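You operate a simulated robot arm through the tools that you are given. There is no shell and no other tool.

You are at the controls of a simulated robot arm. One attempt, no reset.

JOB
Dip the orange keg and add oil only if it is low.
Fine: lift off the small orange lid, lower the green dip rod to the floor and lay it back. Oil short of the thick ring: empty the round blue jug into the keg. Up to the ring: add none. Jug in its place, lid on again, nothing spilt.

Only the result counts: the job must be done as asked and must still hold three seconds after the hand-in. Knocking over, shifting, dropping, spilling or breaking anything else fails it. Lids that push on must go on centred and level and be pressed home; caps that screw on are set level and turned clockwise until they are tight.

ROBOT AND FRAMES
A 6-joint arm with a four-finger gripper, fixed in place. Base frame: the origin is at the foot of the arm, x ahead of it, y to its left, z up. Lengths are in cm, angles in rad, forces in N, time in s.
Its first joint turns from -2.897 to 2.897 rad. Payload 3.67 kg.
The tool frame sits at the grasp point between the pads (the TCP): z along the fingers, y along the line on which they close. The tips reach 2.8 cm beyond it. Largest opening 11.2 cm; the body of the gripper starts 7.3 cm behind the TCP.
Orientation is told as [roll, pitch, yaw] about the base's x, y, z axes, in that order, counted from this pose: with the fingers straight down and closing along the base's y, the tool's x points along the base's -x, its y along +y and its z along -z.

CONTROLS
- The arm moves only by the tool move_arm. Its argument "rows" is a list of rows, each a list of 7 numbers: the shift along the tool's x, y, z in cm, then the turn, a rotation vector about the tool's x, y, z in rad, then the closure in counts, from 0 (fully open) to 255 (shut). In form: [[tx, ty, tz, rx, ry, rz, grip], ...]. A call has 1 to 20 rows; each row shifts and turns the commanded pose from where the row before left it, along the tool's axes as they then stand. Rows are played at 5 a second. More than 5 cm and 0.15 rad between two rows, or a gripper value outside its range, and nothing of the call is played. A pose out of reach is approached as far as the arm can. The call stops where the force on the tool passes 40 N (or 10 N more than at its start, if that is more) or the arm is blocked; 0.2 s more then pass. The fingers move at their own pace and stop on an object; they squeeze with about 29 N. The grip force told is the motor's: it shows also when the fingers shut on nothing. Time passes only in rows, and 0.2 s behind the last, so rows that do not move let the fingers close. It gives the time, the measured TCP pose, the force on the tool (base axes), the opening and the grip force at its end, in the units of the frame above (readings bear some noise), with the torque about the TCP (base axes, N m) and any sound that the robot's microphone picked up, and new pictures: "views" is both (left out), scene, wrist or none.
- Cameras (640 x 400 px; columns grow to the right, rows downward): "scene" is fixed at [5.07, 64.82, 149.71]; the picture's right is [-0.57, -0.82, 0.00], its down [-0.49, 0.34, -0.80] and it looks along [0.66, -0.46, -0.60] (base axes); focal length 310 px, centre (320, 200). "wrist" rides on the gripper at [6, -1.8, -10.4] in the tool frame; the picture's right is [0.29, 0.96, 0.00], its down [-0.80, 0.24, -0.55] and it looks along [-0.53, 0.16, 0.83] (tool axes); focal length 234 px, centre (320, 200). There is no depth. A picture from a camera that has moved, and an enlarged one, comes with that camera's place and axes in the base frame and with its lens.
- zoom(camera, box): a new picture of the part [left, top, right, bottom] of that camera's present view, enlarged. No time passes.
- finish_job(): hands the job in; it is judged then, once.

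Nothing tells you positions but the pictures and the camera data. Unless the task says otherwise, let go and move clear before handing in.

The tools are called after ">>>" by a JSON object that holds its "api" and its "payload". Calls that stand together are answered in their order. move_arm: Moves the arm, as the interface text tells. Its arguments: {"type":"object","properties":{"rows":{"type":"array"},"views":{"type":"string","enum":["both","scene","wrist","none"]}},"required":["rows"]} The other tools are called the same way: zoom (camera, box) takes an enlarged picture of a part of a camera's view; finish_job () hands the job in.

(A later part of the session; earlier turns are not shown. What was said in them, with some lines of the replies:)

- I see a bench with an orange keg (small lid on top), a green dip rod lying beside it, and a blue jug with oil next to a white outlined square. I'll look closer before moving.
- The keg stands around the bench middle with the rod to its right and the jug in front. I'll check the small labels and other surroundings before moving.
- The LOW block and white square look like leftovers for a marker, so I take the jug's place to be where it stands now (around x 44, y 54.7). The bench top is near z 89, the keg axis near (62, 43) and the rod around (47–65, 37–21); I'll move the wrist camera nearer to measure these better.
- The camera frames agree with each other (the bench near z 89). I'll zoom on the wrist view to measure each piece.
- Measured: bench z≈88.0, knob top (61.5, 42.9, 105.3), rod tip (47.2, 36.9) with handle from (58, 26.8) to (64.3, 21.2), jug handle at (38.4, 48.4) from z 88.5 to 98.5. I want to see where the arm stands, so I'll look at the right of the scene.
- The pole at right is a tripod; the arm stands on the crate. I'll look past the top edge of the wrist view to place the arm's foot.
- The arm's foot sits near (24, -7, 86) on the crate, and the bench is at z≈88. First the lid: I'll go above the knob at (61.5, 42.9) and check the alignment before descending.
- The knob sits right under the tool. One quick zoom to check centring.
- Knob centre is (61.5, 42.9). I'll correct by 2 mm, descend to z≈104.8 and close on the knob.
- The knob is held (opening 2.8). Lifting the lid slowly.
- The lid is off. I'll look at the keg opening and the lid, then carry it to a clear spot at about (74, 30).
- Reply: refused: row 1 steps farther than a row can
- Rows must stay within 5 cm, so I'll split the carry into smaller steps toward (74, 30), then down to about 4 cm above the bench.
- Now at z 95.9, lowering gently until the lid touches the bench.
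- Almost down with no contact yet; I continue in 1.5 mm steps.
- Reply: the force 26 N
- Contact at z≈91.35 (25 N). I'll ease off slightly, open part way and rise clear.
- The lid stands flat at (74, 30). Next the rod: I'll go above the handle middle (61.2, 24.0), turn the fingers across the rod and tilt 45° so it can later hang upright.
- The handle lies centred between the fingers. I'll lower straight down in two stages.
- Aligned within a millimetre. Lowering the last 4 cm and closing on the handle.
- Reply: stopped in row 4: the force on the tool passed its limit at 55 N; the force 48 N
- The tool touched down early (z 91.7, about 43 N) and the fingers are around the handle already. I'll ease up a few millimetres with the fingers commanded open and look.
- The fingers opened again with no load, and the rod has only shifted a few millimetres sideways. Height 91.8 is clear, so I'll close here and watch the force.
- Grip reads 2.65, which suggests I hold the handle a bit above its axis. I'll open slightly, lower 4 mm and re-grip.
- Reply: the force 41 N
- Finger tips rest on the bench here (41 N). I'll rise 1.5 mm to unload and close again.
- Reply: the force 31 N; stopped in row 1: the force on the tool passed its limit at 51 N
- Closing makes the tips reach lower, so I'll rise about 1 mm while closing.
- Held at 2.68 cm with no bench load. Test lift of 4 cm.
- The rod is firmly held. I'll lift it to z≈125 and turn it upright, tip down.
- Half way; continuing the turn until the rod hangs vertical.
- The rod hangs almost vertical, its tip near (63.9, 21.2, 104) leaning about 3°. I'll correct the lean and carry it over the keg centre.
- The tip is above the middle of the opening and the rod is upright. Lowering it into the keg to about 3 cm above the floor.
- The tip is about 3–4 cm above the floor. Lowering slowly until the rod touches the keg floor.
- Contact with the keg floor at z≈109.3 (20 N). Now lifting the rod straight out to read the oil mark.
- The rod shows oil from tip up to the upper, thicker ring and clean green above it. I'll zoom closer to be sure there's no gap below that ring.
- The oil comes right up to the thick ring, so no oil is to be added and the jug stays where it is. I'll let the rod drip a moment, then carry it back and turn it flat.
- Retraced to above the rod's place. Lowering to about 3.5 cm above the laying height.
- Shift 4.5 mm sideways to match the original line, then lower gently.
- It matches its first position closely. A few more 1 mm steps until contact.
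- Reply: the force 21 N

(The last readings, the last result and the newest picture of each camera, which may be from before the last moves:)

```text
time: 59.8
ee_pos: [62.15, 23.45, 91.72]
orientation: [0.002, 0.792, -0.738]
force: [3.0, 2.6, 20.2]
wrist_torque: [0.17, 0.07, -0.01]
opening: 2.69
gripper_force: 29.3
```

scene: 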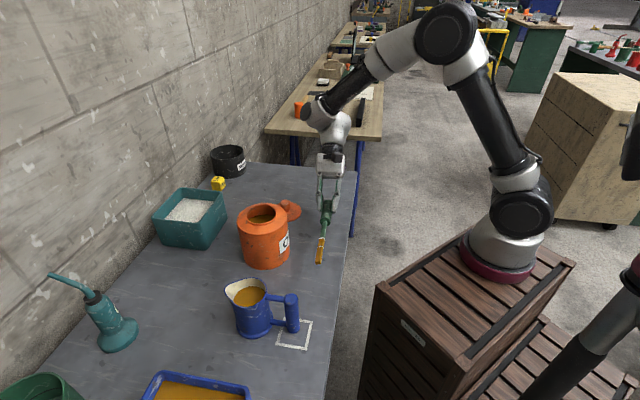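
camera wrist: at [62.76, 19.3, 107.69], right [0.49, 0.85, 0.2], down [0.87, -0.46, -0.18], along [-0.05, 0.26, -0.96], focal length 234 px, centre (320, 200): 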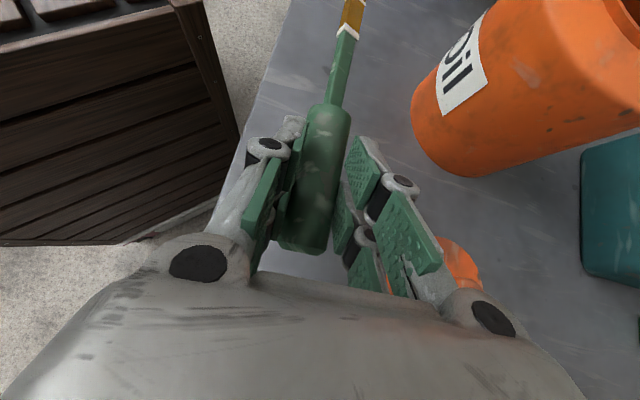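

The rod is on the bench. Opening and rising straight up.

>>> {"api": "move_arm", "payload": {"rows": [[0.05, 0, -0.05, 0, 0, 0, 180], [0, 0, 0, 0, 0, 0, 150], [0, 0, 0, 0, 0, 0, 110], [0, 0, 0, 0, 0, 0, 100], [0.7, 0, -0.7, 0, 0, 0, 100], [2.1, 0, -2.1, 0, 0, 0, 100], [2.8, 0, -2.8, 0, 0, 0, 100], [2.8, 0, -2.8, 0, 0, 0, 100], [0, 0, 0, 0, 0, 0, 100]]}}

>>> {"api": "zoom", "payload": {"camera": "scene", "box": [270, 180, 370, 280]}}

```text
time: 61.8
ee_pos: [62.3, 23.24, 103.24]
orientation: [-0.002, 0.789, -0.738]
force: [0.5, -0.4, -0.3]
wrist_torque: [0.01, 0.03, 0.0]
opening: 6.82
gripper_force: 0.2
camera wrist: at [63.44, 19.85, 114.79], right [0.49, 0.85, 0.2], down [0.87, -0.46, -0.18], along [-0.05, 0.26, -0.96], focal length 234 px, centre (320, 200)
```

scene: 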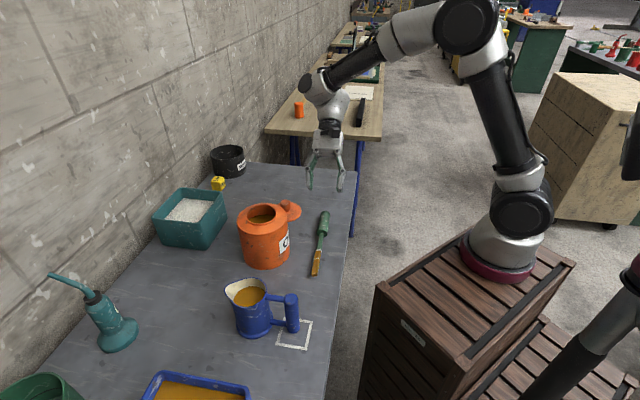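
wrist: 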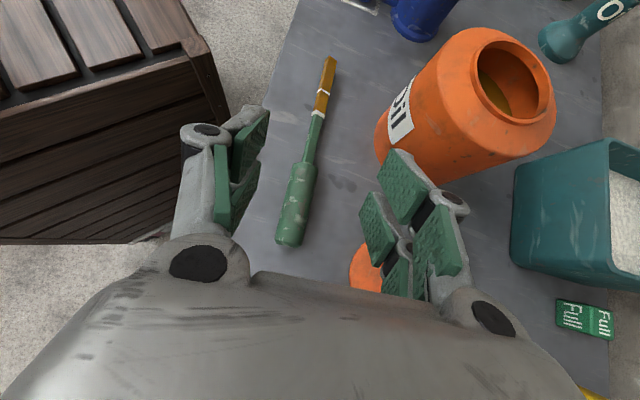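

```text
4.00 times, centred on (320, 230) of scene
camera zoom: at [5.07, 64.82, 149.71], right [-0.57, -0.82, 0.0], down [-0.49, 0.34, -0.8], along [0.66, -0.46, -0.6], focal length 1240 px, centre (320, 80)
```

zoom: 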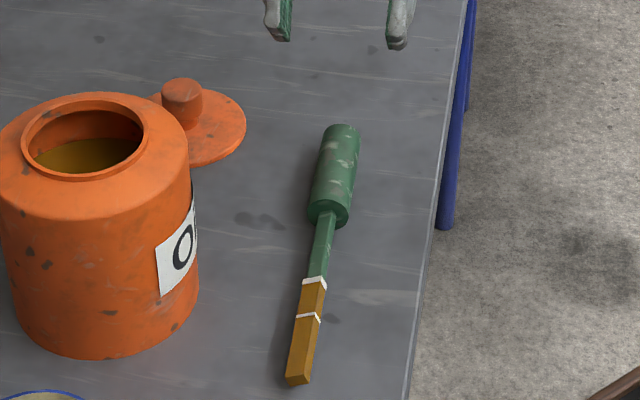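

The rod lies where it was. Now the lid: I'll level the tool, return above the knob at (74.0, 29.85) and check.

>>> {"api": "move_arm", "payload": {"rows": [[2.8, 0, -2.8, 0, 0, 0, 100], [0, 0, 0, 0, -0.1315, 0, 100], [0, 0, 0, 0, -0.1315, 0, 100], [0, 0, 0, 0, -0.1315, 0, 100], [0, 0, 0, 0, -0.1315, 0, 100], [0, 0, 0, 0, -0.1315, 0, 100], [0, 0, 0, 0, -0.1315, 0, 100], [0, 0, 0, 0, 0, -0.1476, 100], [0, 0, 0, 0, 0, -0.1476, 100], [0, 0, 0, 0, 0, -0.1476, 100], [0, 0, 0, 0, 0, -0.1476, 100], [0, 0, 0, 0, 0, -0.1476, 100], [-3.9, 2.2, 0, 0, 0, 0, 100], [-3.9, 2.2, 0, 0, 0, 0, 100], [-3.9, 2.2, 0, 0, 0, 0, 100], [0, 0, 0, 0, 0, 0, 100]]}}

>>> {"api": "zoom", "payload": {"camera": "wrist", "box": [260, 60, 380, 150]}}

```text
time: 65.2
ee_pos: [73.74, 30.11, 107.64]
orientation: [0.0, 0.001, 0.002]
force: [0.0, -0.3, 0.2]
wrist_torque: [-0.01, -0.01, -0.02]
opening: 6.8
gripper_force: 0.1
camera wrist: at [67.73, 28.31, 117.88], right [-0.29, 0.96, 0.0], down [0.8, 0.24, 0.55], along [0.53, 0.16, -0.83], focal length 234 px, centre (320, 200)
```

scene: 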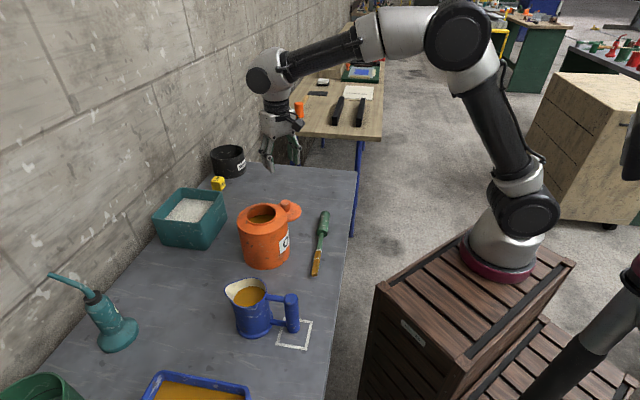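
wrist: 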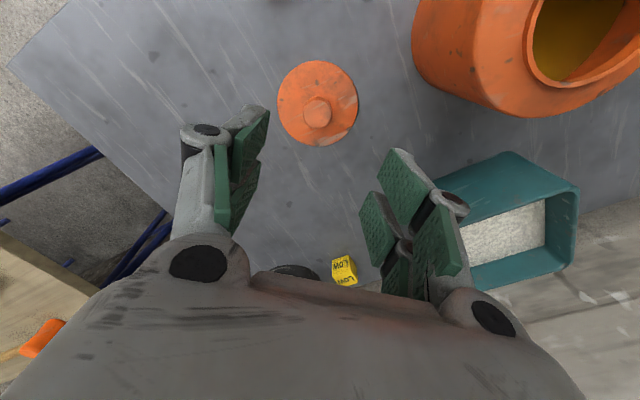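

```text
4.44 times, centred on (320, 105) of wrist
camera zoom: at [67.73, 28.31, 117.88], right [-0.29, 0.96, 0.0], down [0.8, 0.24, 0.55], along [0.53, 0.16, -0.83], focal length 1041 px, centre (320, 622)
```

zoom: 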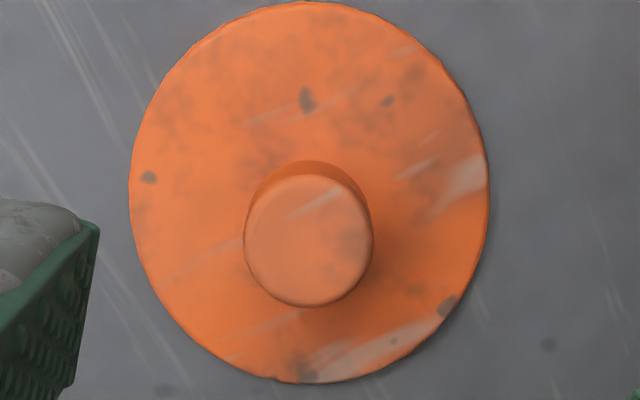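

The knob is at about (73.95, 29.85). Correcting 2–3 mm, descending to the release height and gripping.

>>> {"api": "move_arm", "payload": {"rows": [[-0.24, -0.26, 3.5, 0, 0, 0, 100], [0, 0, 4, 0, 0, 0, 100], [0, 0, 4, 0, 0, 0, 100], [0, 0, 3, 0, 0, 0, 100], [0, 0, 1, 0, 0, 0, 100], [0, 0, 0.5, 0, 0, 0, 100], [0, 0, 0, 0, 0, 0, 100]]}}

```text
time: 66.8
ee_pos: [74.16, 29.87, 91.77]
orientation: [-0.001, 0.004, 0.001]
force: [1.1, -0.6, -0.4]
wrist_torque: [-0.01, 0.05, 0.01]
opening: 6.81
gripper_force: 0.1
camera wrist: at [68.04, 28.05, 102.06], right [-0.29, 0.96, 0.0], down [0.8, 0.24, 0.55], along [0.53, 0.16, -0.83], focal length 234 px, centre (320, 200)
```

scene: 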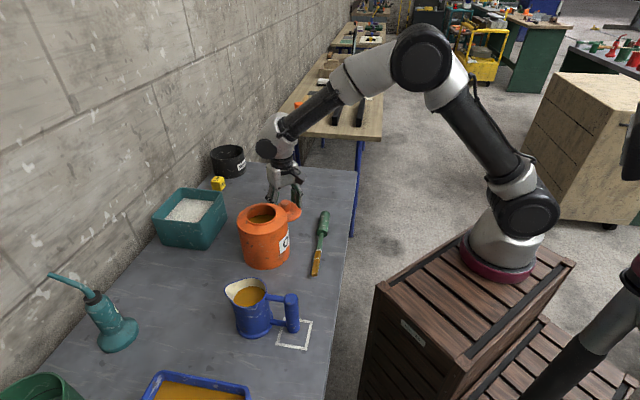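
wrist: 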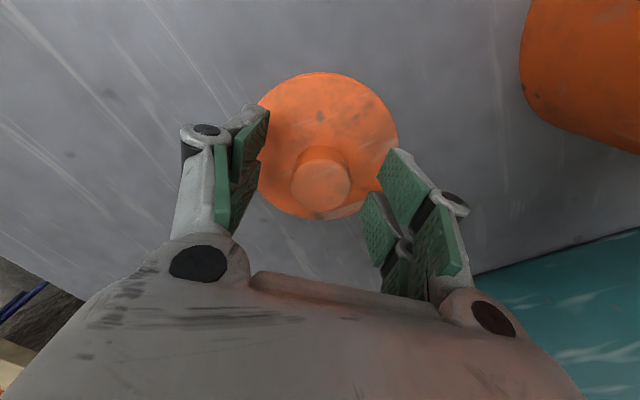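

>>> {"api": "move_arm", "payload": {"rows": [[0.12, 0, 0.2, 0, 0, 0, 100], [0, 0, 0.15, 0, 0, 0, 100], [0, 0, 0, 0, 0, 0, 150], [0, 0, 0, 0, 0, 0, 255], [0, 0, 0, 0, 0, 0, 255], [0, 0, 0, 0, 0, 0, 255], [0, 0, 0, 0, 0, 0, 255]]}}

```text
time: 68.3
ee_pos: [74.05, 29.75, 91.32]
orientation: [-0.002, 0.002, 0.001]
force: [-0.2, -0.2, 1.8]
wrist_torque: [-0.03, -0.04, 0.0]
opening: 2.8
gripper_force: 29.3
camera wrist: at [68.03, 28.0, 101.65], right [-0.29, 0.96, 0.0], down [0.8, 0.24, 0.55], along [0.53, 0.16, -0.83], focal length 234 px, centre (320, 200)
```

scene: 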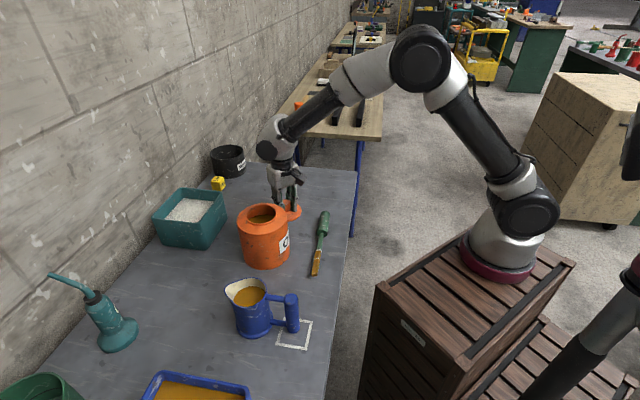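
wrist: 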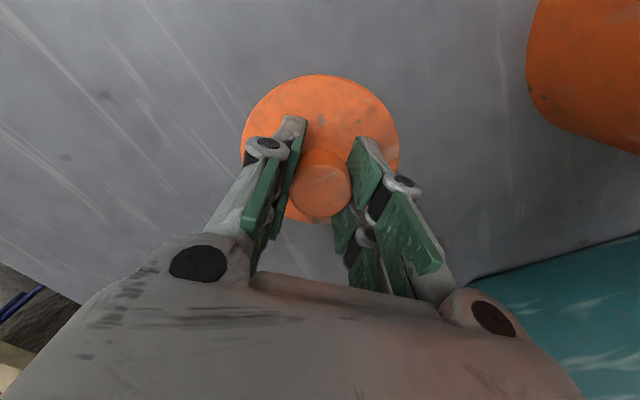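

Knob held again. Lifting straight up and carrying back over the keg.

>>> {"api": "move_arm", "payload": {"rows": [[0, 0, -0.5, 0, 0, 0, 255], [0, 0, -1, 0, 0, 0, 255], [0, 0, -4, 0, 0, 0, 255], [0, 0, -4, 0, 0, 0, 255], [0, 0, -4, 0, 0, 0, 255], [0, 0, -4, 0, 0, 0, 255], [0, 0, -3.5, 0, 0, 0, 255], [2.44, 2.6, 0, 0, 0, 0, 255], [2.44, 2.6, 0, 0, 0, 0, 255], [2.44, 2.6, 0, 0, 0, 0, 255], [2.44, 2.6, 0, 0, 0, 0, 255], [2.44, 2.6, 0, 0, 0, 0, 255], [0, 0, 0, 0, 0, 0, 255], [0, 0, 0, 0, 0, 0, 255]]}}

>>> {"api": "zoom", "payload": {"camera": "scene", "box": [210, 150, 310, 280]}}

```text
time: 71.3
ee_pos: [61.91, 42.86, 112.43]
orientation: [0.002, 0.001, 0.003]
force: [0.0, -0.4, 0.4]
wrist_torque: [-0.03, 0.02, -0.02]
opening: 2.77
gripper_force: 29.1
camera wrist: at [55.83, 41.1, 122.65], right [-0.29, 0.96, 0.0], down [0.8, 0.24, 0.55], along [0.53, 0.16, -0.83], focal length 234 px, centre (320, 200)
```

scene: 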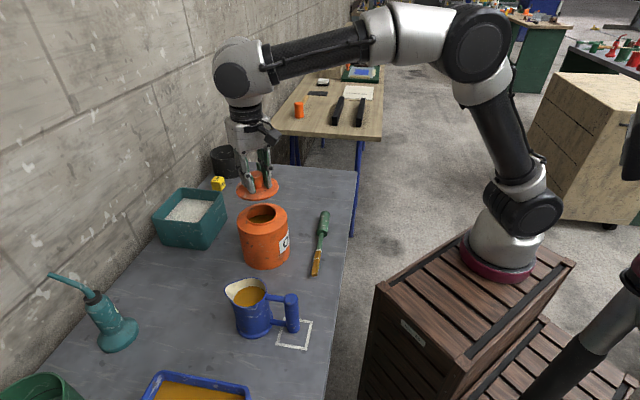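
wrist: 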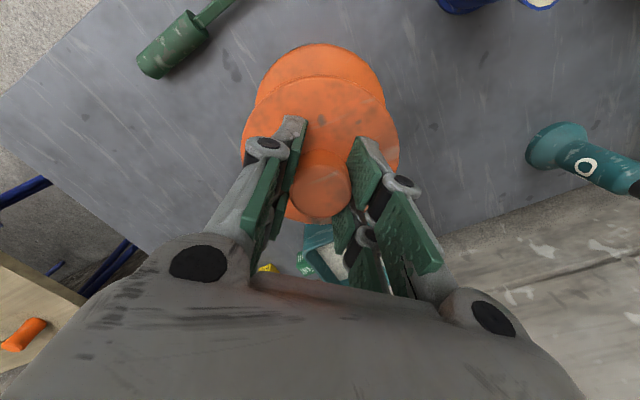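

```text
3.08 times, centred on (260, 215) of scene
camera zoom: at [5.07, 64.82, 149.71], right [-0.57, -0.82, 0.0], down [-0.49, 0.34, -0.8], along [0.66, -0.46, -0.6], focal length 954 px, centre (505, 154)
```

zoom: 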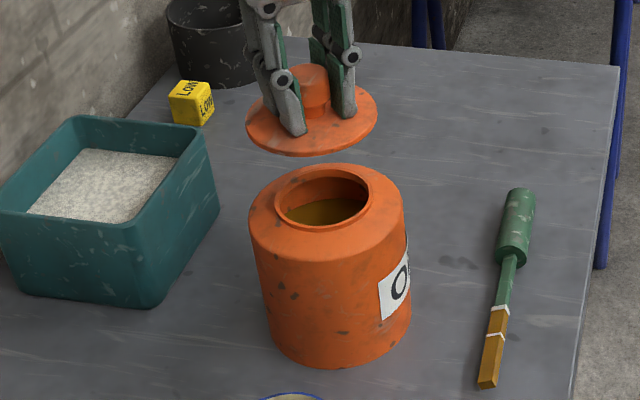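

Positioned over the keg opening. Descending to just above the seat.

>>> {"api": "move_arm", "payload": {"rows": [[0, -0.06, 2, 0, 0, 0, 255], [0, 0, 2, 0, 0, 0, 255], [0, 0, 1.5, 0, 0, 0, 255], [0, 0, 0.8, 0, 0, 0, 255], [0, 0, 0, 0, 0, 0, 255]]}}

>>> {"api": "zoom", "payload": {"camera": "scene", "box": [225, 170, 305, 250]}}

>>> {"api": "zoom", "payload": {"camera": "wrist", "box": [220, 20, 420, 220]}}

```text
time: 72.5
ee_pos: [61.85, 42.6, 106.04]
orientation: [0.0, 0.0, 0.001]
force: [0.1, -0.6, -0.2]
wrist_torque: [0.0, 0.01, -0.01]
opening: 2.77
gripper_force: 28.8
camera wrist: at [55.82, 40.84, 116.31], right [-0.29, 0.96, 0.0], down [0.8, 0.24, 0.55], along [0.53, 0.16, -0.83], focal length 234 px, centre (320, 200)
```

scene: 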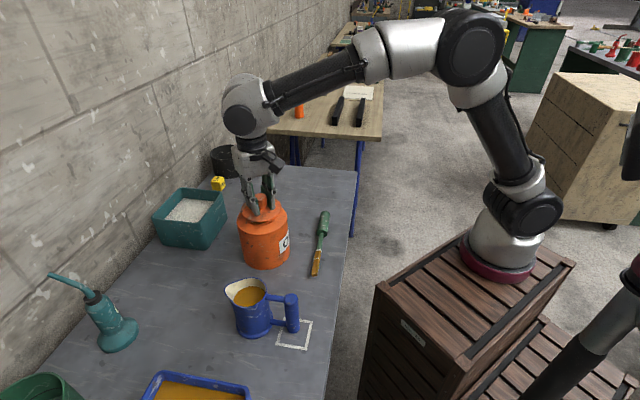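
wrist: 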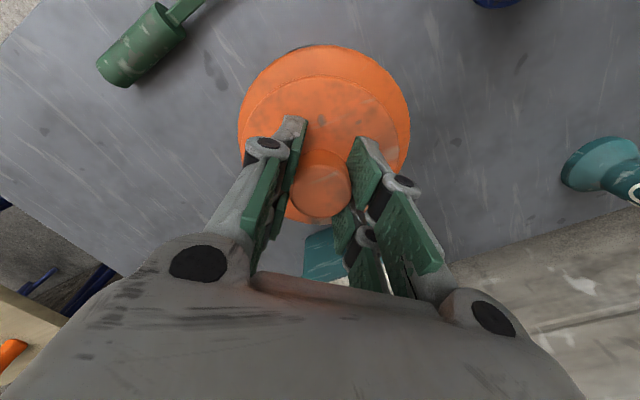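

```text
5.00 times, centred on (265, 210) of scene
camera zoom: at [5.07, 64.82, 149.71], right [-0.57, -0.82, 0.0], down [-0.49, 0.34, -0.8], along [0.66, -0.46, -0.6], focal length 1550 px, centre (595, 150)
```

zoom: 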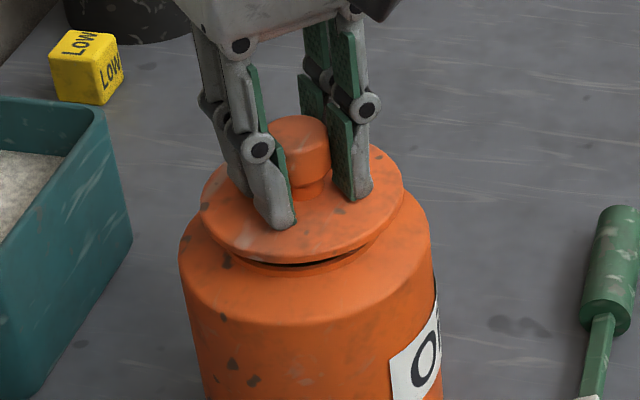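

```text
2.00 times, centred on (320, 120) of wrist
camera zoom: at [55.82, 40.84, 116.31], right [-0.29, 0.96, 0.0], down [0.8, 0.24, 0.55], along [0.53, 0.16, -0.83], focal length 468 px, centre (320, 360)
```

zoom: 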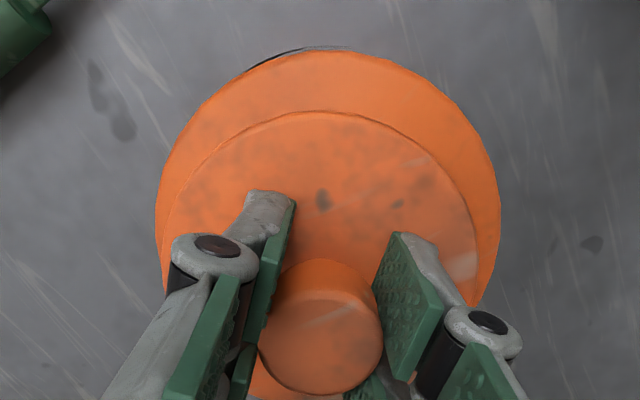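

The lid sits about 1.5 mm to one side compared with its first grasp. Correcting, then lowering slowly onto the neck.

>>> {"api": "move_arm", "payload": {"rows": [[0, 0.14, 0, 0, 0, 0, 255], [0, 0, 0.2, 0, 0, 0, 255], [0, 0, 0.2, 0, 0, 0, 255], [0, 0, 0.2, 0, 0, 0, 255], [0, 0, 0, 0, 0, 0, 255]], "views": "wrist"}}

>>> {"api": "zoom", "payload": {"camera": "scene", "box": [225, 170, 305, 250]}}

>>> {"api": "zoom", "payload": {"camera": "wrist", "box": [220, 20, 420, 220]}}

```text
time: 73.8
ee_pos: [61.91, 42.84, 105.49]
orientation: [-0.002, 0.002, 0.003]
force: [-0.2, -0.3, -0.4]
wrist_torque: [-0.01, 0.01, -0.01]
opening: 2.77
gripper_force: 29.1
camera wrist: at [55.81, 41.03, 115.73], right [-0.29, 0.96, 0.0], down [0.8, 0.24, 0.55], along [0.53, 0.16, -0.83], focal length 234 px, centre (320, 200)
```

wrist: 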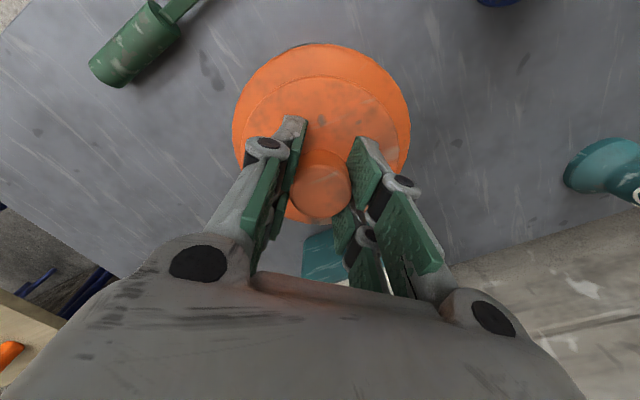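

```text
5.00 times, centred on (265, 210) of scene
camera zoom: at [5.07, 64.82, 149.71], right [-0.57, -0.82, 0.0], down [-0.49, 0.34, -0.8], along [0.66, -0.46, -0.6], focal length 1550 px, centre (595, 150)
```

zoom: 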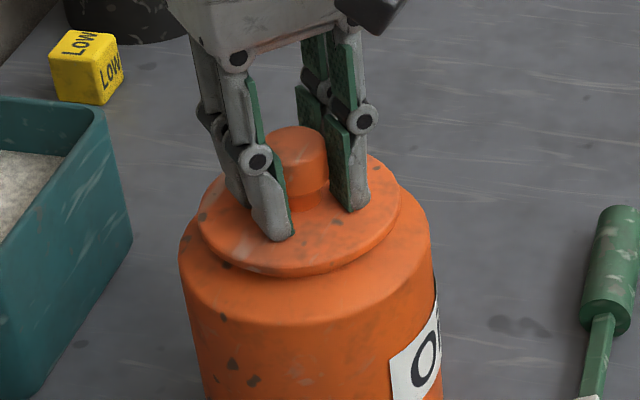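

```text
2.00 times, centred on (320, 120) of wrist
camera zoom: at [55.81, 41.03, 115.73], right [-0.29, 0.96, 0.0], down [0.8, 0.24, 0.55], along [0.53, 0.16, -0.83], focal length 468 px, centre (320, 360)
```

zoom: 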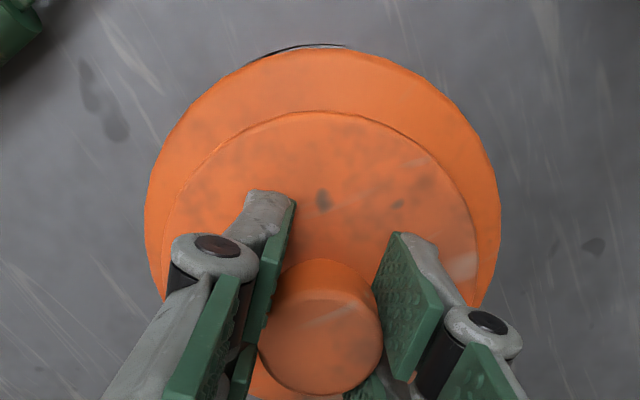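

Centred now. Lowering in 1 mm steps to the seat.

>>> {"api": "move_arm", "payload": {"rows": [[0, 0, 0.15, 0, 0, 0, 255], [0, 0, 0.15, 0, 0, 0, 255], [0, 0, 0.1, 0, 0, 0, 255], [0, 0, 0.1, 0, 0, 0, 255], [0, 0, 0, 0, 0, 0, 255]], "views": "none"}}

```text
time: 75.0
ee_pos: [61.83, 42.8, 104.9]
orientation: [0.001, 0.001, 0.003]
force: [0.9, 0.3, -0.5]
wrist_torque: [0.01, 0.01, -0.02]
opening: 2.79
gripper_force: 28.6
```

>>> {"api": "move_arm", "payload": {"rows": [[0, 0, 0.07, 0, 0, 0, 255], [0, 0, 0.07, 0, 0, 0, 255], [0, 0, 0, 0, 0, 0, 255]], "views": "none"}}

```text
time: 75.8
ee_pos: [61.89, 43.01, 104.9]
orientation: [0.003, 0.002, 0.003]
force: [-1.2, 0.3, 3.1]
wrist_torque: [-0.02, 0.09, 0.01]
opening: 2.79
gripper_force: 29.1
```

First contact (3 N) at the original height. Pressing it home gently.

>>> {"api": "move_arm", "payload": {"rows": [[0, 0, 0.07, 0, 0, 0, 255], [0, 0, 0.06, 0, 0, 0, 255], [0, 0, 0, 0, 0, 0, 255]], "views": "none"}}

```text
time: 76.5
ee_pos: [61.84, 42.75, 104.85]
orientation: [0.002, 0.0, 0.0]
force: [-2.6, 1.5, 21.5]
wrist_torque: [0.0, 0.16, 0.06]
opening: 2.82
gripper_force: 29.2
```

>>> {"api": "move_arm", "payload": {"rows": [[0, 0, 0.07, 0, 0, 0, 255], [0, 0, 0, 0, 0, 0, 255], [0, 0, 0, 0, 0, 0, 255]], "views": "wrist"}}

>>> {"api": "zoom", "payload": {"camera": "scene", "box": [225, 170, 305, 250]}}

>>> {"api": "zoom", "payload": {"camera": "wrist", "box": [220, 20, 420, 220]}}

```text
time: 77.3
ee_pos: [61.8, 42.88, 104.86]
orientation: [0.003, -0.002, 0.001]
force: [5.3, 7.5, 33.4]
wrist_torque: [0.18, -0.06, 0.04]
opening: 2.77
gripper_force: 29.4
camera wrist: at [55.75, 40.97, 115.06], right [-0.29, 0.96, 0.0], down [0.8, 0.24, 0.56], along [0.53, 0.16, -0.83], focal length 234 px, centre (320, 200)
```

wrist: 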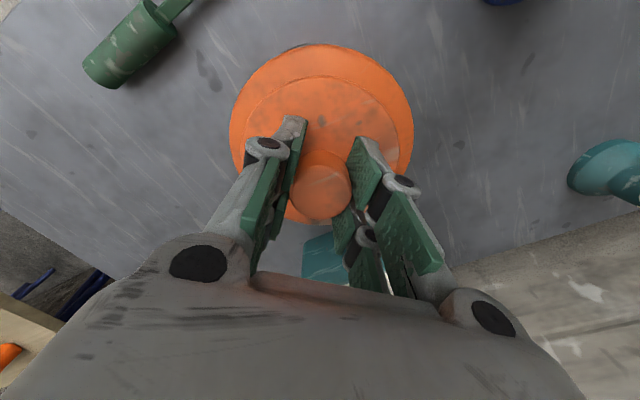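

```text
5.00 times, centred on (265, 210) of scene
camera zoom: at [5.07, 64.82, 149.71], right [-0.57, -0.82, 0.0], down [-0.49, 0.34, -0.8], along [0.66, -0.46, -0.6], focal length 1550 px, centre (595, 150)
```

zoom: 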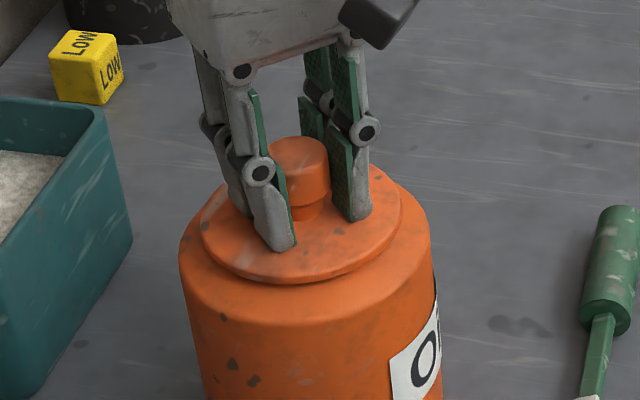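

```text
2.00 times, centred on (320, 120) of wrist
camera zoom: at [55.75, 40.97, 115.06], right [-0.29, 0.96, 0.0], down [0.8, 0.24, 0.56], along [0.53, 0.16, -0.83], focal length 468 px, centre (320, 360)
```

zoom: 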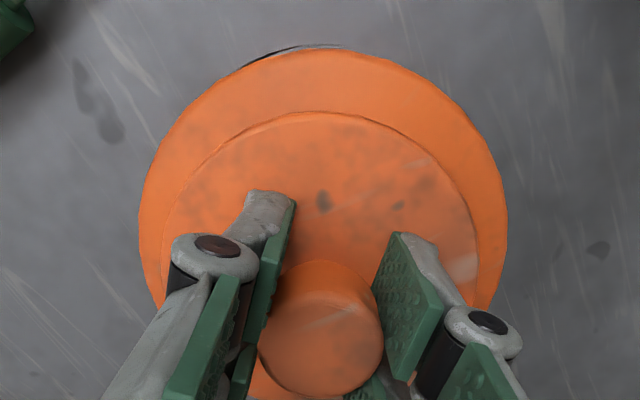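

The lid is back at its original height with 33 N on it, level and centred. Easing off, opening and moving clear.

>>> {"api": "move_arm", "payload": {"rows": [[0, 0, -0.1, 0, 0, 0, 255], [0, 0, -0.07, 0, 0, 0, 255], [0, 0, 0, 0, 0, 0, 255]], "views": "none"}}

>>> {"api": "move_arm", "payload": {"rows": [[0, 0, 0, 0, 0, 0, 170], [0, 0, 0, 0, 0, 0, 130], [0, 0, 0, 0, 0, 0, 100], [0, 0, 0, 0, 0, 0, 100], [0, 0, -1, 0, 0, 0, 100], [0, 0, -3, 0, 0, 0, 100], [0, 0, -4, 0, 0, 0, 100], [0, 0, -4, 0, 0, 0, 100], [3, 0, -3, 0, 0, 0, 100], [3, 0, -3, 0, 0, 0, 100], [3, 0, 0, 0, 0, 0, 100], [3, 0, 0, 0, 0, 0, 100], [0, 0, 0, 0, 0, 0, 100]]}}

>>> {"api": "zoom", "payload": {"camera": "scene", "box": [220, 180, 360, 280]}}

>>> {"api": "zoom", "payload": {"camera": "scene", "box": [220, 190, 300, 275]}}

>>> {"api": "zoom", "payload": {"camera": "scene", "box": [0, 130, 400, 400]}}

```text
time: 78.2
ee_pos: [61.84, 42.83, 104.78]
orientation: [0.0, 0.004, 0.002]
force: [0.1, 11.0, 28.5]
wrist_torque: [0.36, -0.41, 0.15]
opening: 2.74
gripper_force: 29.3
```

```text
time: 81.0
ee_pos: [49.75, 42.63, 123.01]
orientation: [0.0, 0.001, 0.0]
force: [-0.1, -0.2, 0.6]
wrist_torque: [-0.01, -0.01, -0.01]
opening: 6.8
gripper_force: 0.0
camera wrist: at [43.77, 40.85, 133.24], right [-0.29, 0.96, 0.0], down [0.8, 0.24, 0.55], along [0.53, 0.16, -0.83], focal length 234 px, centre (320, 200)
```

scene: 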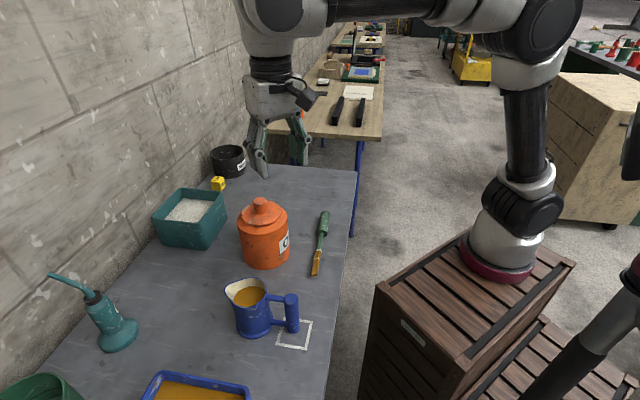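
wrist: 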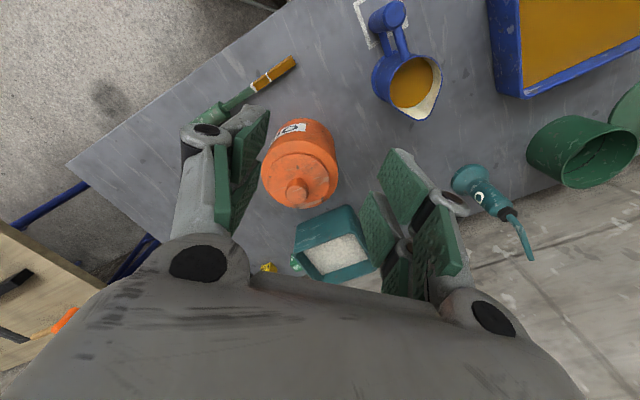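

```text
4.00 times, centred on (290, 230) of scene
camera zoom: at [5.07, 64.82, 149.71], right [-0.57, -0.82, 0.0], down [-0.49, 0.34, -0.8], along [0.66, -0.46, -0.6], focal length 1240 px, centre (440, 80)
```

zoom: 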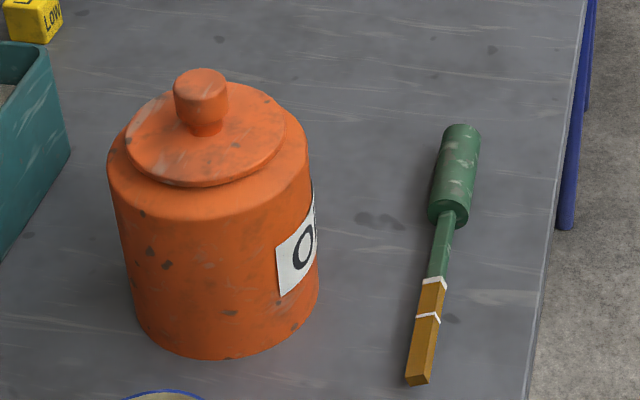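

```text
4.71 times, centred on (260, 232) of scene
camera zoom: at [5.07, 64.82, 149.71], right [-0.57, -0.82, 0.0], down [-0.49, 0.34, -0.8], along [0.66, -0.46, -0.6], focal length 1459 px, centre (602, 47)
```

zoom: 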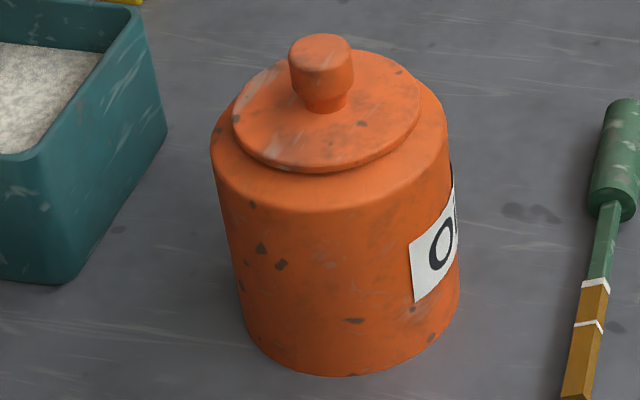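

```text
1.48 times, centred on (200, 265) of scene
camera zoom: at [5.07, 64.82, 149.71], right [-0.57, -0.82, 0.0], down [-0.49, 0.34, -0.8], along [0.66, -0.46, -0.6], focal length 459 px, centre (498, 104)
```

zoom: 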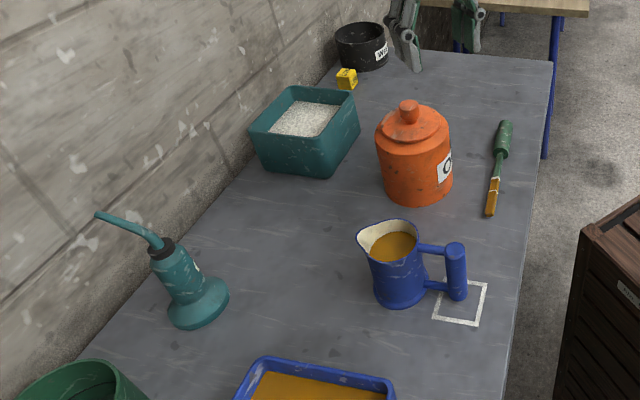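

The lid looks about 1 mm higher than in the first picture, so it may not be fully home. I'll compare with the same zoom window as at the start.

>>> {"api": "zoom", "payload": {"camera": "scene", "box": [200, 180, 360, 280]}}

>>> {"api": "zoom", "payload": {"camera": "scene", "box": [235, 190, 291, 225]}}

```text
4.00 times, centred on (280, 230) of scene
camera zoom: at [5.07, 64.82, 149.71], right [-0.57, -0.82, 0.0], down [-0.49, 0.34, -0.8], along [0.66, -0.46, -0.6], focal length 1240 px, centre (480, 80)
```

zoom: 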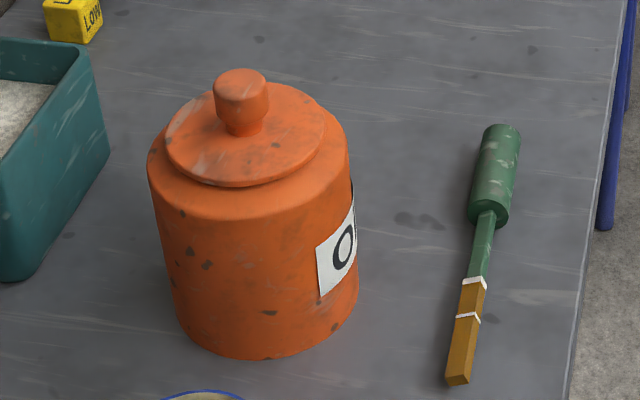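

```text
11.43 times, centred on (263, 208) of scene
camera zoom: at [5.07, 64.82, 149.71], right [-0.57, -0.82, 0.0], down [-0.49, 0.34, -0.8], along [0.66, -0.46, -0.6], focal length 3544 px, centre (971, 114)
```

zoom: 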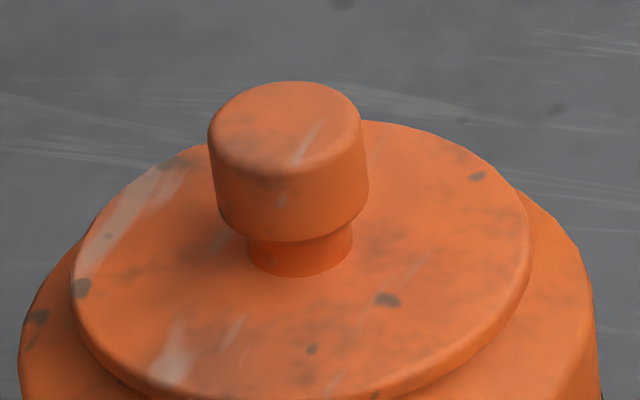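

The difference is about 1–2 px, either 1 mm of height or a slight sideways offset. I'll view it from above as I did before the first grasp.

>>> {"api": "move_arm", "payload": {"rows": [[-4, 0.03, 0, 0, 0, 0, 100], [-4, 0.03, 0, 0, 0, 0, 100], [-3.6, 0.03, 0, 0, 0, 0, 100], [0, 0, 4, 0, 0, 0, 100], [0, 0, 4, 0, 0, 0, 100], [0, 0, 1.7, 0, 0, 0, 100], [0, 0, 0, 0, 0, 0, 100], [0, 0, 0, 0, 0, 0, 100]], "views": "wrist"}}

>>> {"api": "zoom", "payload": {"camera": "wrist", "box": [250, 40, 410, 190]}}

```text
time: 82.8
ee_pos: [61.56, 42.79, 113.02]
orientation: [-0.001, 0.002, 0.001]
force: [-0.7, 0.4, -0.2]
wrist_torque: [0.0, 0.01, 0.01]
opening: 6.83
gripper_force: 0.1
camera wrist: at [55.52, 41.05, 123.32], right [-0.29, 0.96, 0.0], down [0.8, 0.24, 0.55], along [0.53, 0.16, -0.83], focal length 234 px, centre (320, 200)
```

wrist: 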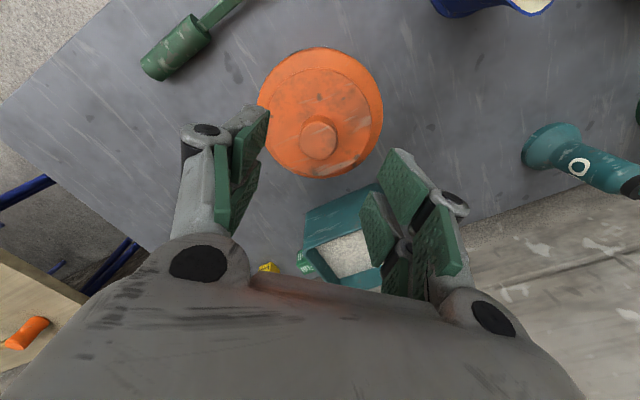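

```text
2.67 times, centred on (330, 115) of wrist
camera zoom: at [55.52, 41.05, 123.32], right [-0.29, 0.96, 0.0], down [0.8, 0.24, 0.55], along [0.53, 0.16, -0.83], focal length 624 px, centre (293, 427)
```

zoom: 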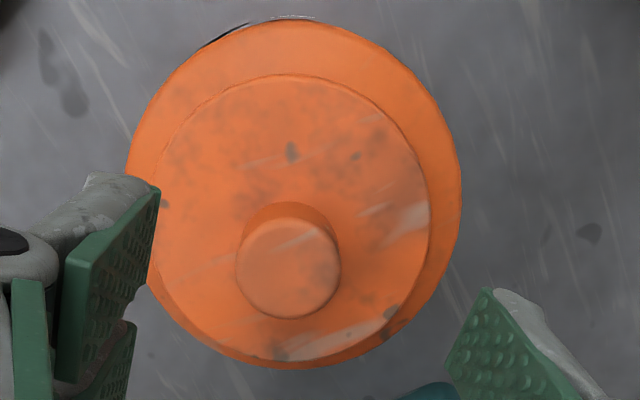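

The lid looks centred within a millimetre. To be sure it is home, I'll press down on the knob top with closed fingers.

>>> {"api": "move_arm", "payload": {"rows": [[-0.05, 0, 0, 0, 0, 0, 255], [0, 0, 0, 0, 0, 0, 255], [0, 0, 1.5, 0, 0, 0, 255], [0, 0, 1.5, 0, 0, 0, 255], [0, 0, 0.5, 0, 0, 0, 255], [0, 0, 0, 0, 0, 0, 255]], "views": "wrist"}}

>>> {"api": "zoom", "payload": {"camera": "scene", "box": [225, 160, 305, 240]}}

```text
time: 84.2
ee_pos: [61.68, 42.84, 109.65]
orientation: [0.0, 0.002, 0.001]
force: [-0.9, 0.5, 0.3]
wrist_torque: [0.0, 0.02, 0.03]
opening: 0.0
gripper_force: 29.2
camera wrist: at [55.55, 40.98, 119.95], right [-0.29, 0.96, 0.0], down [0.8, 0.24, 0.55], along [0.53, 0.16, -0.83], focal length 234 px, centre (320, 200)
```

wrist: 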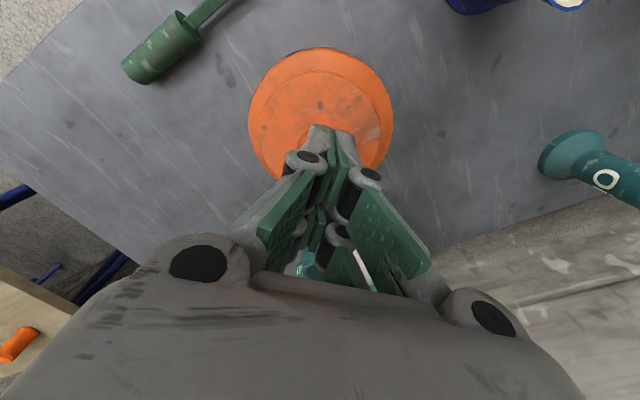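

```text
5.00 times, centred on (265, 200) of scene
camera zoom: at [5.07, 64.82, 149.71], right [-0.57, -0.82, 0.0], down [-0.49, 0.34, -0.8], along [0.66, -0.46, -0.6], focal length 1550 px, centre (595, 200)
```

zoom: 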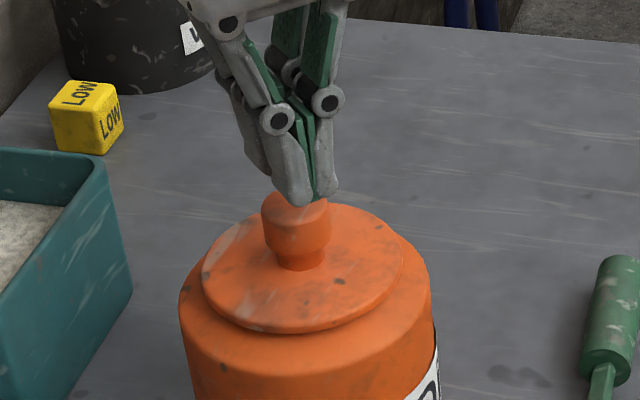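

>>> {"api": "move_arm", "payload": {"rows": [[0, 0, 0.25, 0, 0, 0, 255], [0, 0, 0.25, 0, 0, 0, 255], [0, 0, 0.15, 0, 0, 0, 255], [0, 0, 0.15, 0, 0, 0, 255], [0, 0, 0, 0, 0, 0, 255]], "views": "none"}}

```text
time: 85.3
ee_pos: [61.51, 42.89, 108.88]
orientation: [0.0, 0.002, 0.001]
force: [0.6, -0.2, -0.1]
wrist_torque: [0.01, 0.02, 0.01]
opening: 0.0
gripper_force: 28.8
```

>>> {"api": "move_arm", "payload": {"rows": [[0, 0, 0.12, 0, 0, 0, 255], [0, 0, 0.12, 0, 0, 0, 255], [0, 0, 0.12, 0, 0, 0, 255], [0, 0, 0, 0, 0, 0, 255]], "views": "none"}}

```text
time: 86.3
ee_pos: [61.54, 43.01, 108.47]
orientation: [-0.001, 0.001, 0.001]
force: [-0.8, 1.0, -0.4]
wrist_torque: [0.01, 0.01, 0.01]
opening: 0.0
gripper_force: 28.7
```

>>> {"api": "move_arm", "payload": {"rows": [[0, 0, 0.12, 0, 0, 0, 255], [0, 0, 0.1, 0, 0, 0, 255], [0, 0, 0.1, 0, 0, 0, 255], [0, 0, 0, 0, 0, 0, 255]], "views": "none"}}

```text
time: 87.3
ee_pos: [61.53, 42.93, 108.12]
orientation: [-0.002, 0.002, 0.001]
force: [-0.2, -0.3, 0.0]
wrist_torque: [0.01, -0.02, 0.02]
opening: 0.0
gripper_force: 29.0
```

>>> {"api": "move_arm", "payload": {"rows": [[0, 0, 0.1, 0, 0, 0, 255], [0, 0, 0.1, 0, 0, 0, 255], [0, 0, 0, 0, 0, 0, 255]], "views": "none"}}

```text
time: 88.2
ee_pos: [61.45, 42.87, 108.05]
orientation: [0.002, 0.001, 0.002]
force: [0.4, 3.9, 8.9]
wrist_torque: [0.09, -0.1, -0.01]
opening: 0.6
gripper_force: 28.6
```

>>> {"api": "move_arm", "payload": {"rows": [[0, 0, 0.08, 0, 0, 0, 255], [0, 0, 0, 0, 0, 0, 255]], "views": "wrist"}}

>>> {"api": "zoom", "payload": {"camera": "scene", "box": [225, 160, 305, 240]}}

```text
time: 88.8
ee_pos: [61.51, 42.88, 107.95]
orientation: [0.002, -0.001, 0.002]
force: [4.0, 1.5, 22.2]
wrist_torque: [0.02, -0.14, 0.04]
opening: 0.6
gripper_force: 29.0
camera wrist: at [55.43, 41.01, 118.23], right [-0.29, 0.96, 0.0], down [0.8, 0.24, 0.56], along [0.53, 0.16, -0.83], focal length 234 px, centre (320, 200)
```

wrist: 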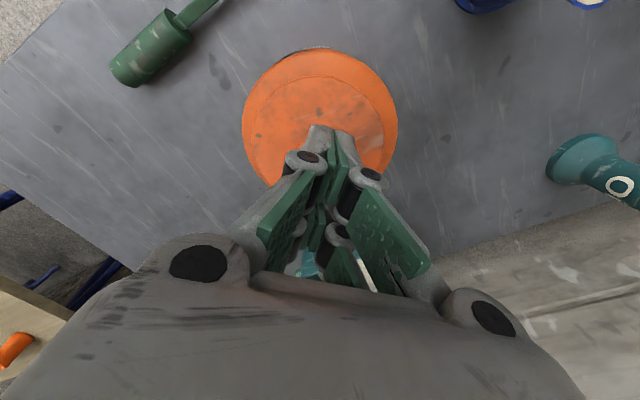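

```text
5.00 times, centred on (265, 200) of scene
camera zoom: at [5.07, 64.82, 149.71], right [-0.57, -0.82, 0.0], down [-0.49, 0.34, -0.8], along [0.66, -0.46, -0.6], focal length 1550 px, centre (595, 200)
```

zoom: 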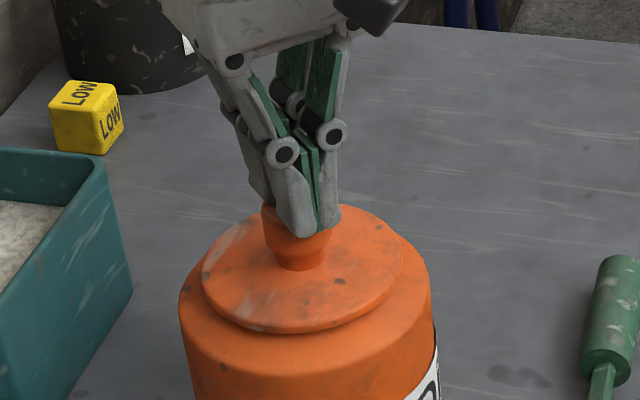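

>>> {"api": "move_arm", "payload": {"rows": [[0, 0, 0.07, 0, 0, 0, 255], [0, 0, 0, 0, 0, 0, 255], [0, 0, 0, 0, 0, 0, 255]], "views": "none"}}

```text
time: 89.7
ee_pos: [61.48, 42.98, 108.03]
orientation: [0.004, 0.0, 0.001]
force: [0.0, -0.7, 9.7]
wrist_torque: [-0.01, -0.01, -0.01]
opening: 0.58
gripper_force: 29.6
stopped in row 3: the force on the tool passed its limit at 41 N (the readings are from after the stop); the commanded pose is now the measured one
```

Pressed to 41 N with no further travel; the lid is home. Moving clear and checking once more.

>>> {"api": "move_arm", "payload": {"rows": [[0, 0, -1, 0, 0, 0, 255], [0, 0, -3, 0, 0, 0, 255], [0, 0, -4, 0, 0, 0, 200], [0, 0, -4, 0, 0, 0, 100], [3, 0, -3, 0, 0, 0, 100], [4, 0, 0, 0, 0, 0, 100], [4, 0, 0, 0, 0, 0, 100], [4, 0, 0, 0, 0, 0, 100], [0, 0, 0, 0, 0, 0, 100], [0, 0, 0, 0, 0, 0, 100]]}}

>>> {"api": "zoom", "payload": {"camera": "scene", "box": [220, 190, 300, 275]}}

>>> {"api": "zoom", "payload": {"camera": "scene", "box": [200, 180, 360, 280]}}

>>> {"api": "zoom", "payload": {"camera": "scene", "box": [220, 270, 320, 355]}}

```text
time: 91.9
ee_pos: [46.57, 43.02, 123.12]
orientation: [0.003, 0.0, 0.001]
force: [-0.4, 0.3, -0.1]
wrist_torque: [-0.01, 0.0, 0.01]
opening: 6.81
gripper_force: 0.0
camera wrist: at [40.47, 41.3, 133.3], right [-0.29, 0.96, 0.0], down [0.8, 0.24, 0.56], along [0.53, 0.16, -0.83], focal length 234 px, centre (320, 200)
```

scene: 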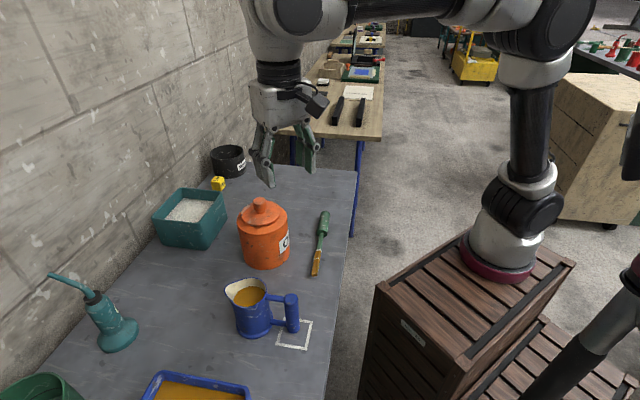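
wrist: 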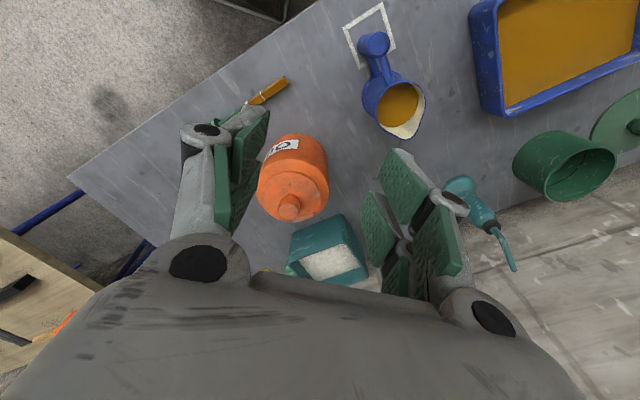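

```text
4.71 times, centred on (260, 232) of scene
camera zoom: at [5.07, 64.82, 149.71], right [-0.57, -0.82, 0.0], down [-0.49, 0.34, -0.8], along [0.66, -0.46, -0.6], focal length 1459 px, centre (602, 47)
```

zoom: 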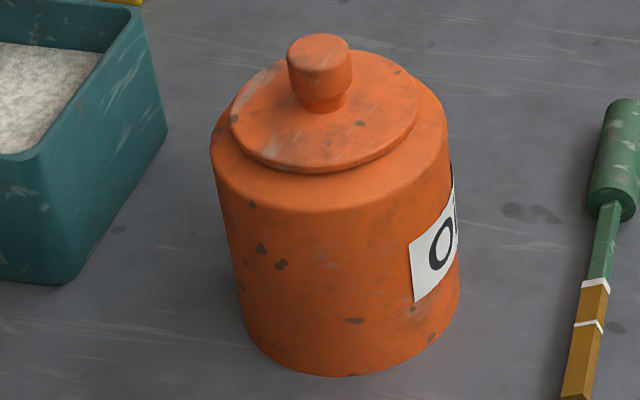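

```text
4.00 times, centred on (280, 230) of scene
camera zoom: at [5.07, 64.82, 149.71], right [-0.57, -0.82, 0.0], down [-0.49, 0.34, -0.8], along [0.66, -0.46, -0.6], focal length 1240 px, centre (480, 80)
```

zoom: 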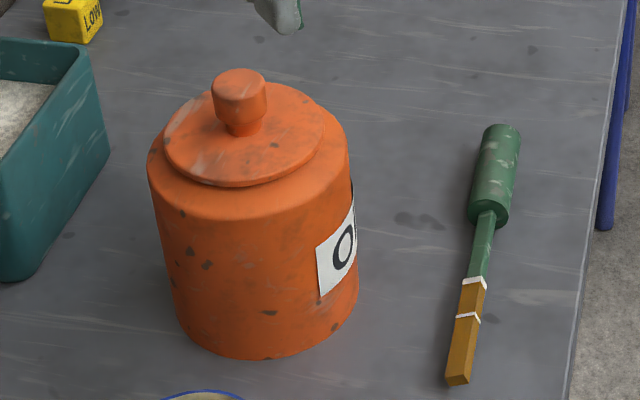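

```text
4.71 times, centred on (270, 312) of scene
camera zoom: at [5.07, 64.82, 149.71], right [-0.57, -0.82, 0.0], down [-0.49, 0.34, -0.8], along [0.66, -0.46, -0.6], focal length 1459 px, centre (555, -329)
```

zoom: 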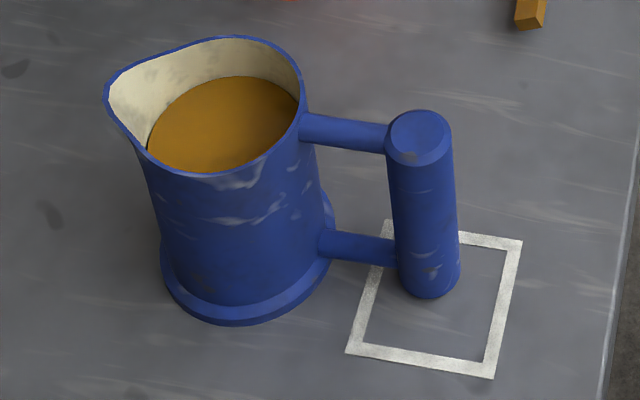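

The lid is on flat and centred within about 1.5 mm. The rod lies where it was, the jug hasn't been touched, and the arm is clear, so I'm handing in.

>>> {"api": "finish_job", "payload": {}}

```text
The job is handed in.
```

I dipped the keg, and the oil came up to the thick ring, so I added none. The job is handed in.

- **Reading:** the rod touched the keg floor. The oil mark ran from the tip up to the thick ring, with clean green above it.
- **Jug:** I left it untouched where it stood. I took that spot as its place, rather than the white square next to it.
- **Rod:** it is back in its place, within about half a centimetre. On the first try at picking it up, the fingertips hit the bench and nudged it a few millimetres sideways.
- **Lid:** it is back on, level and pressed to about 40 N with no further movement. It looks about 1.5 mm off from where it first sat.
- **Spills:** I saw no oil on the bench, and nothing was knocked over.
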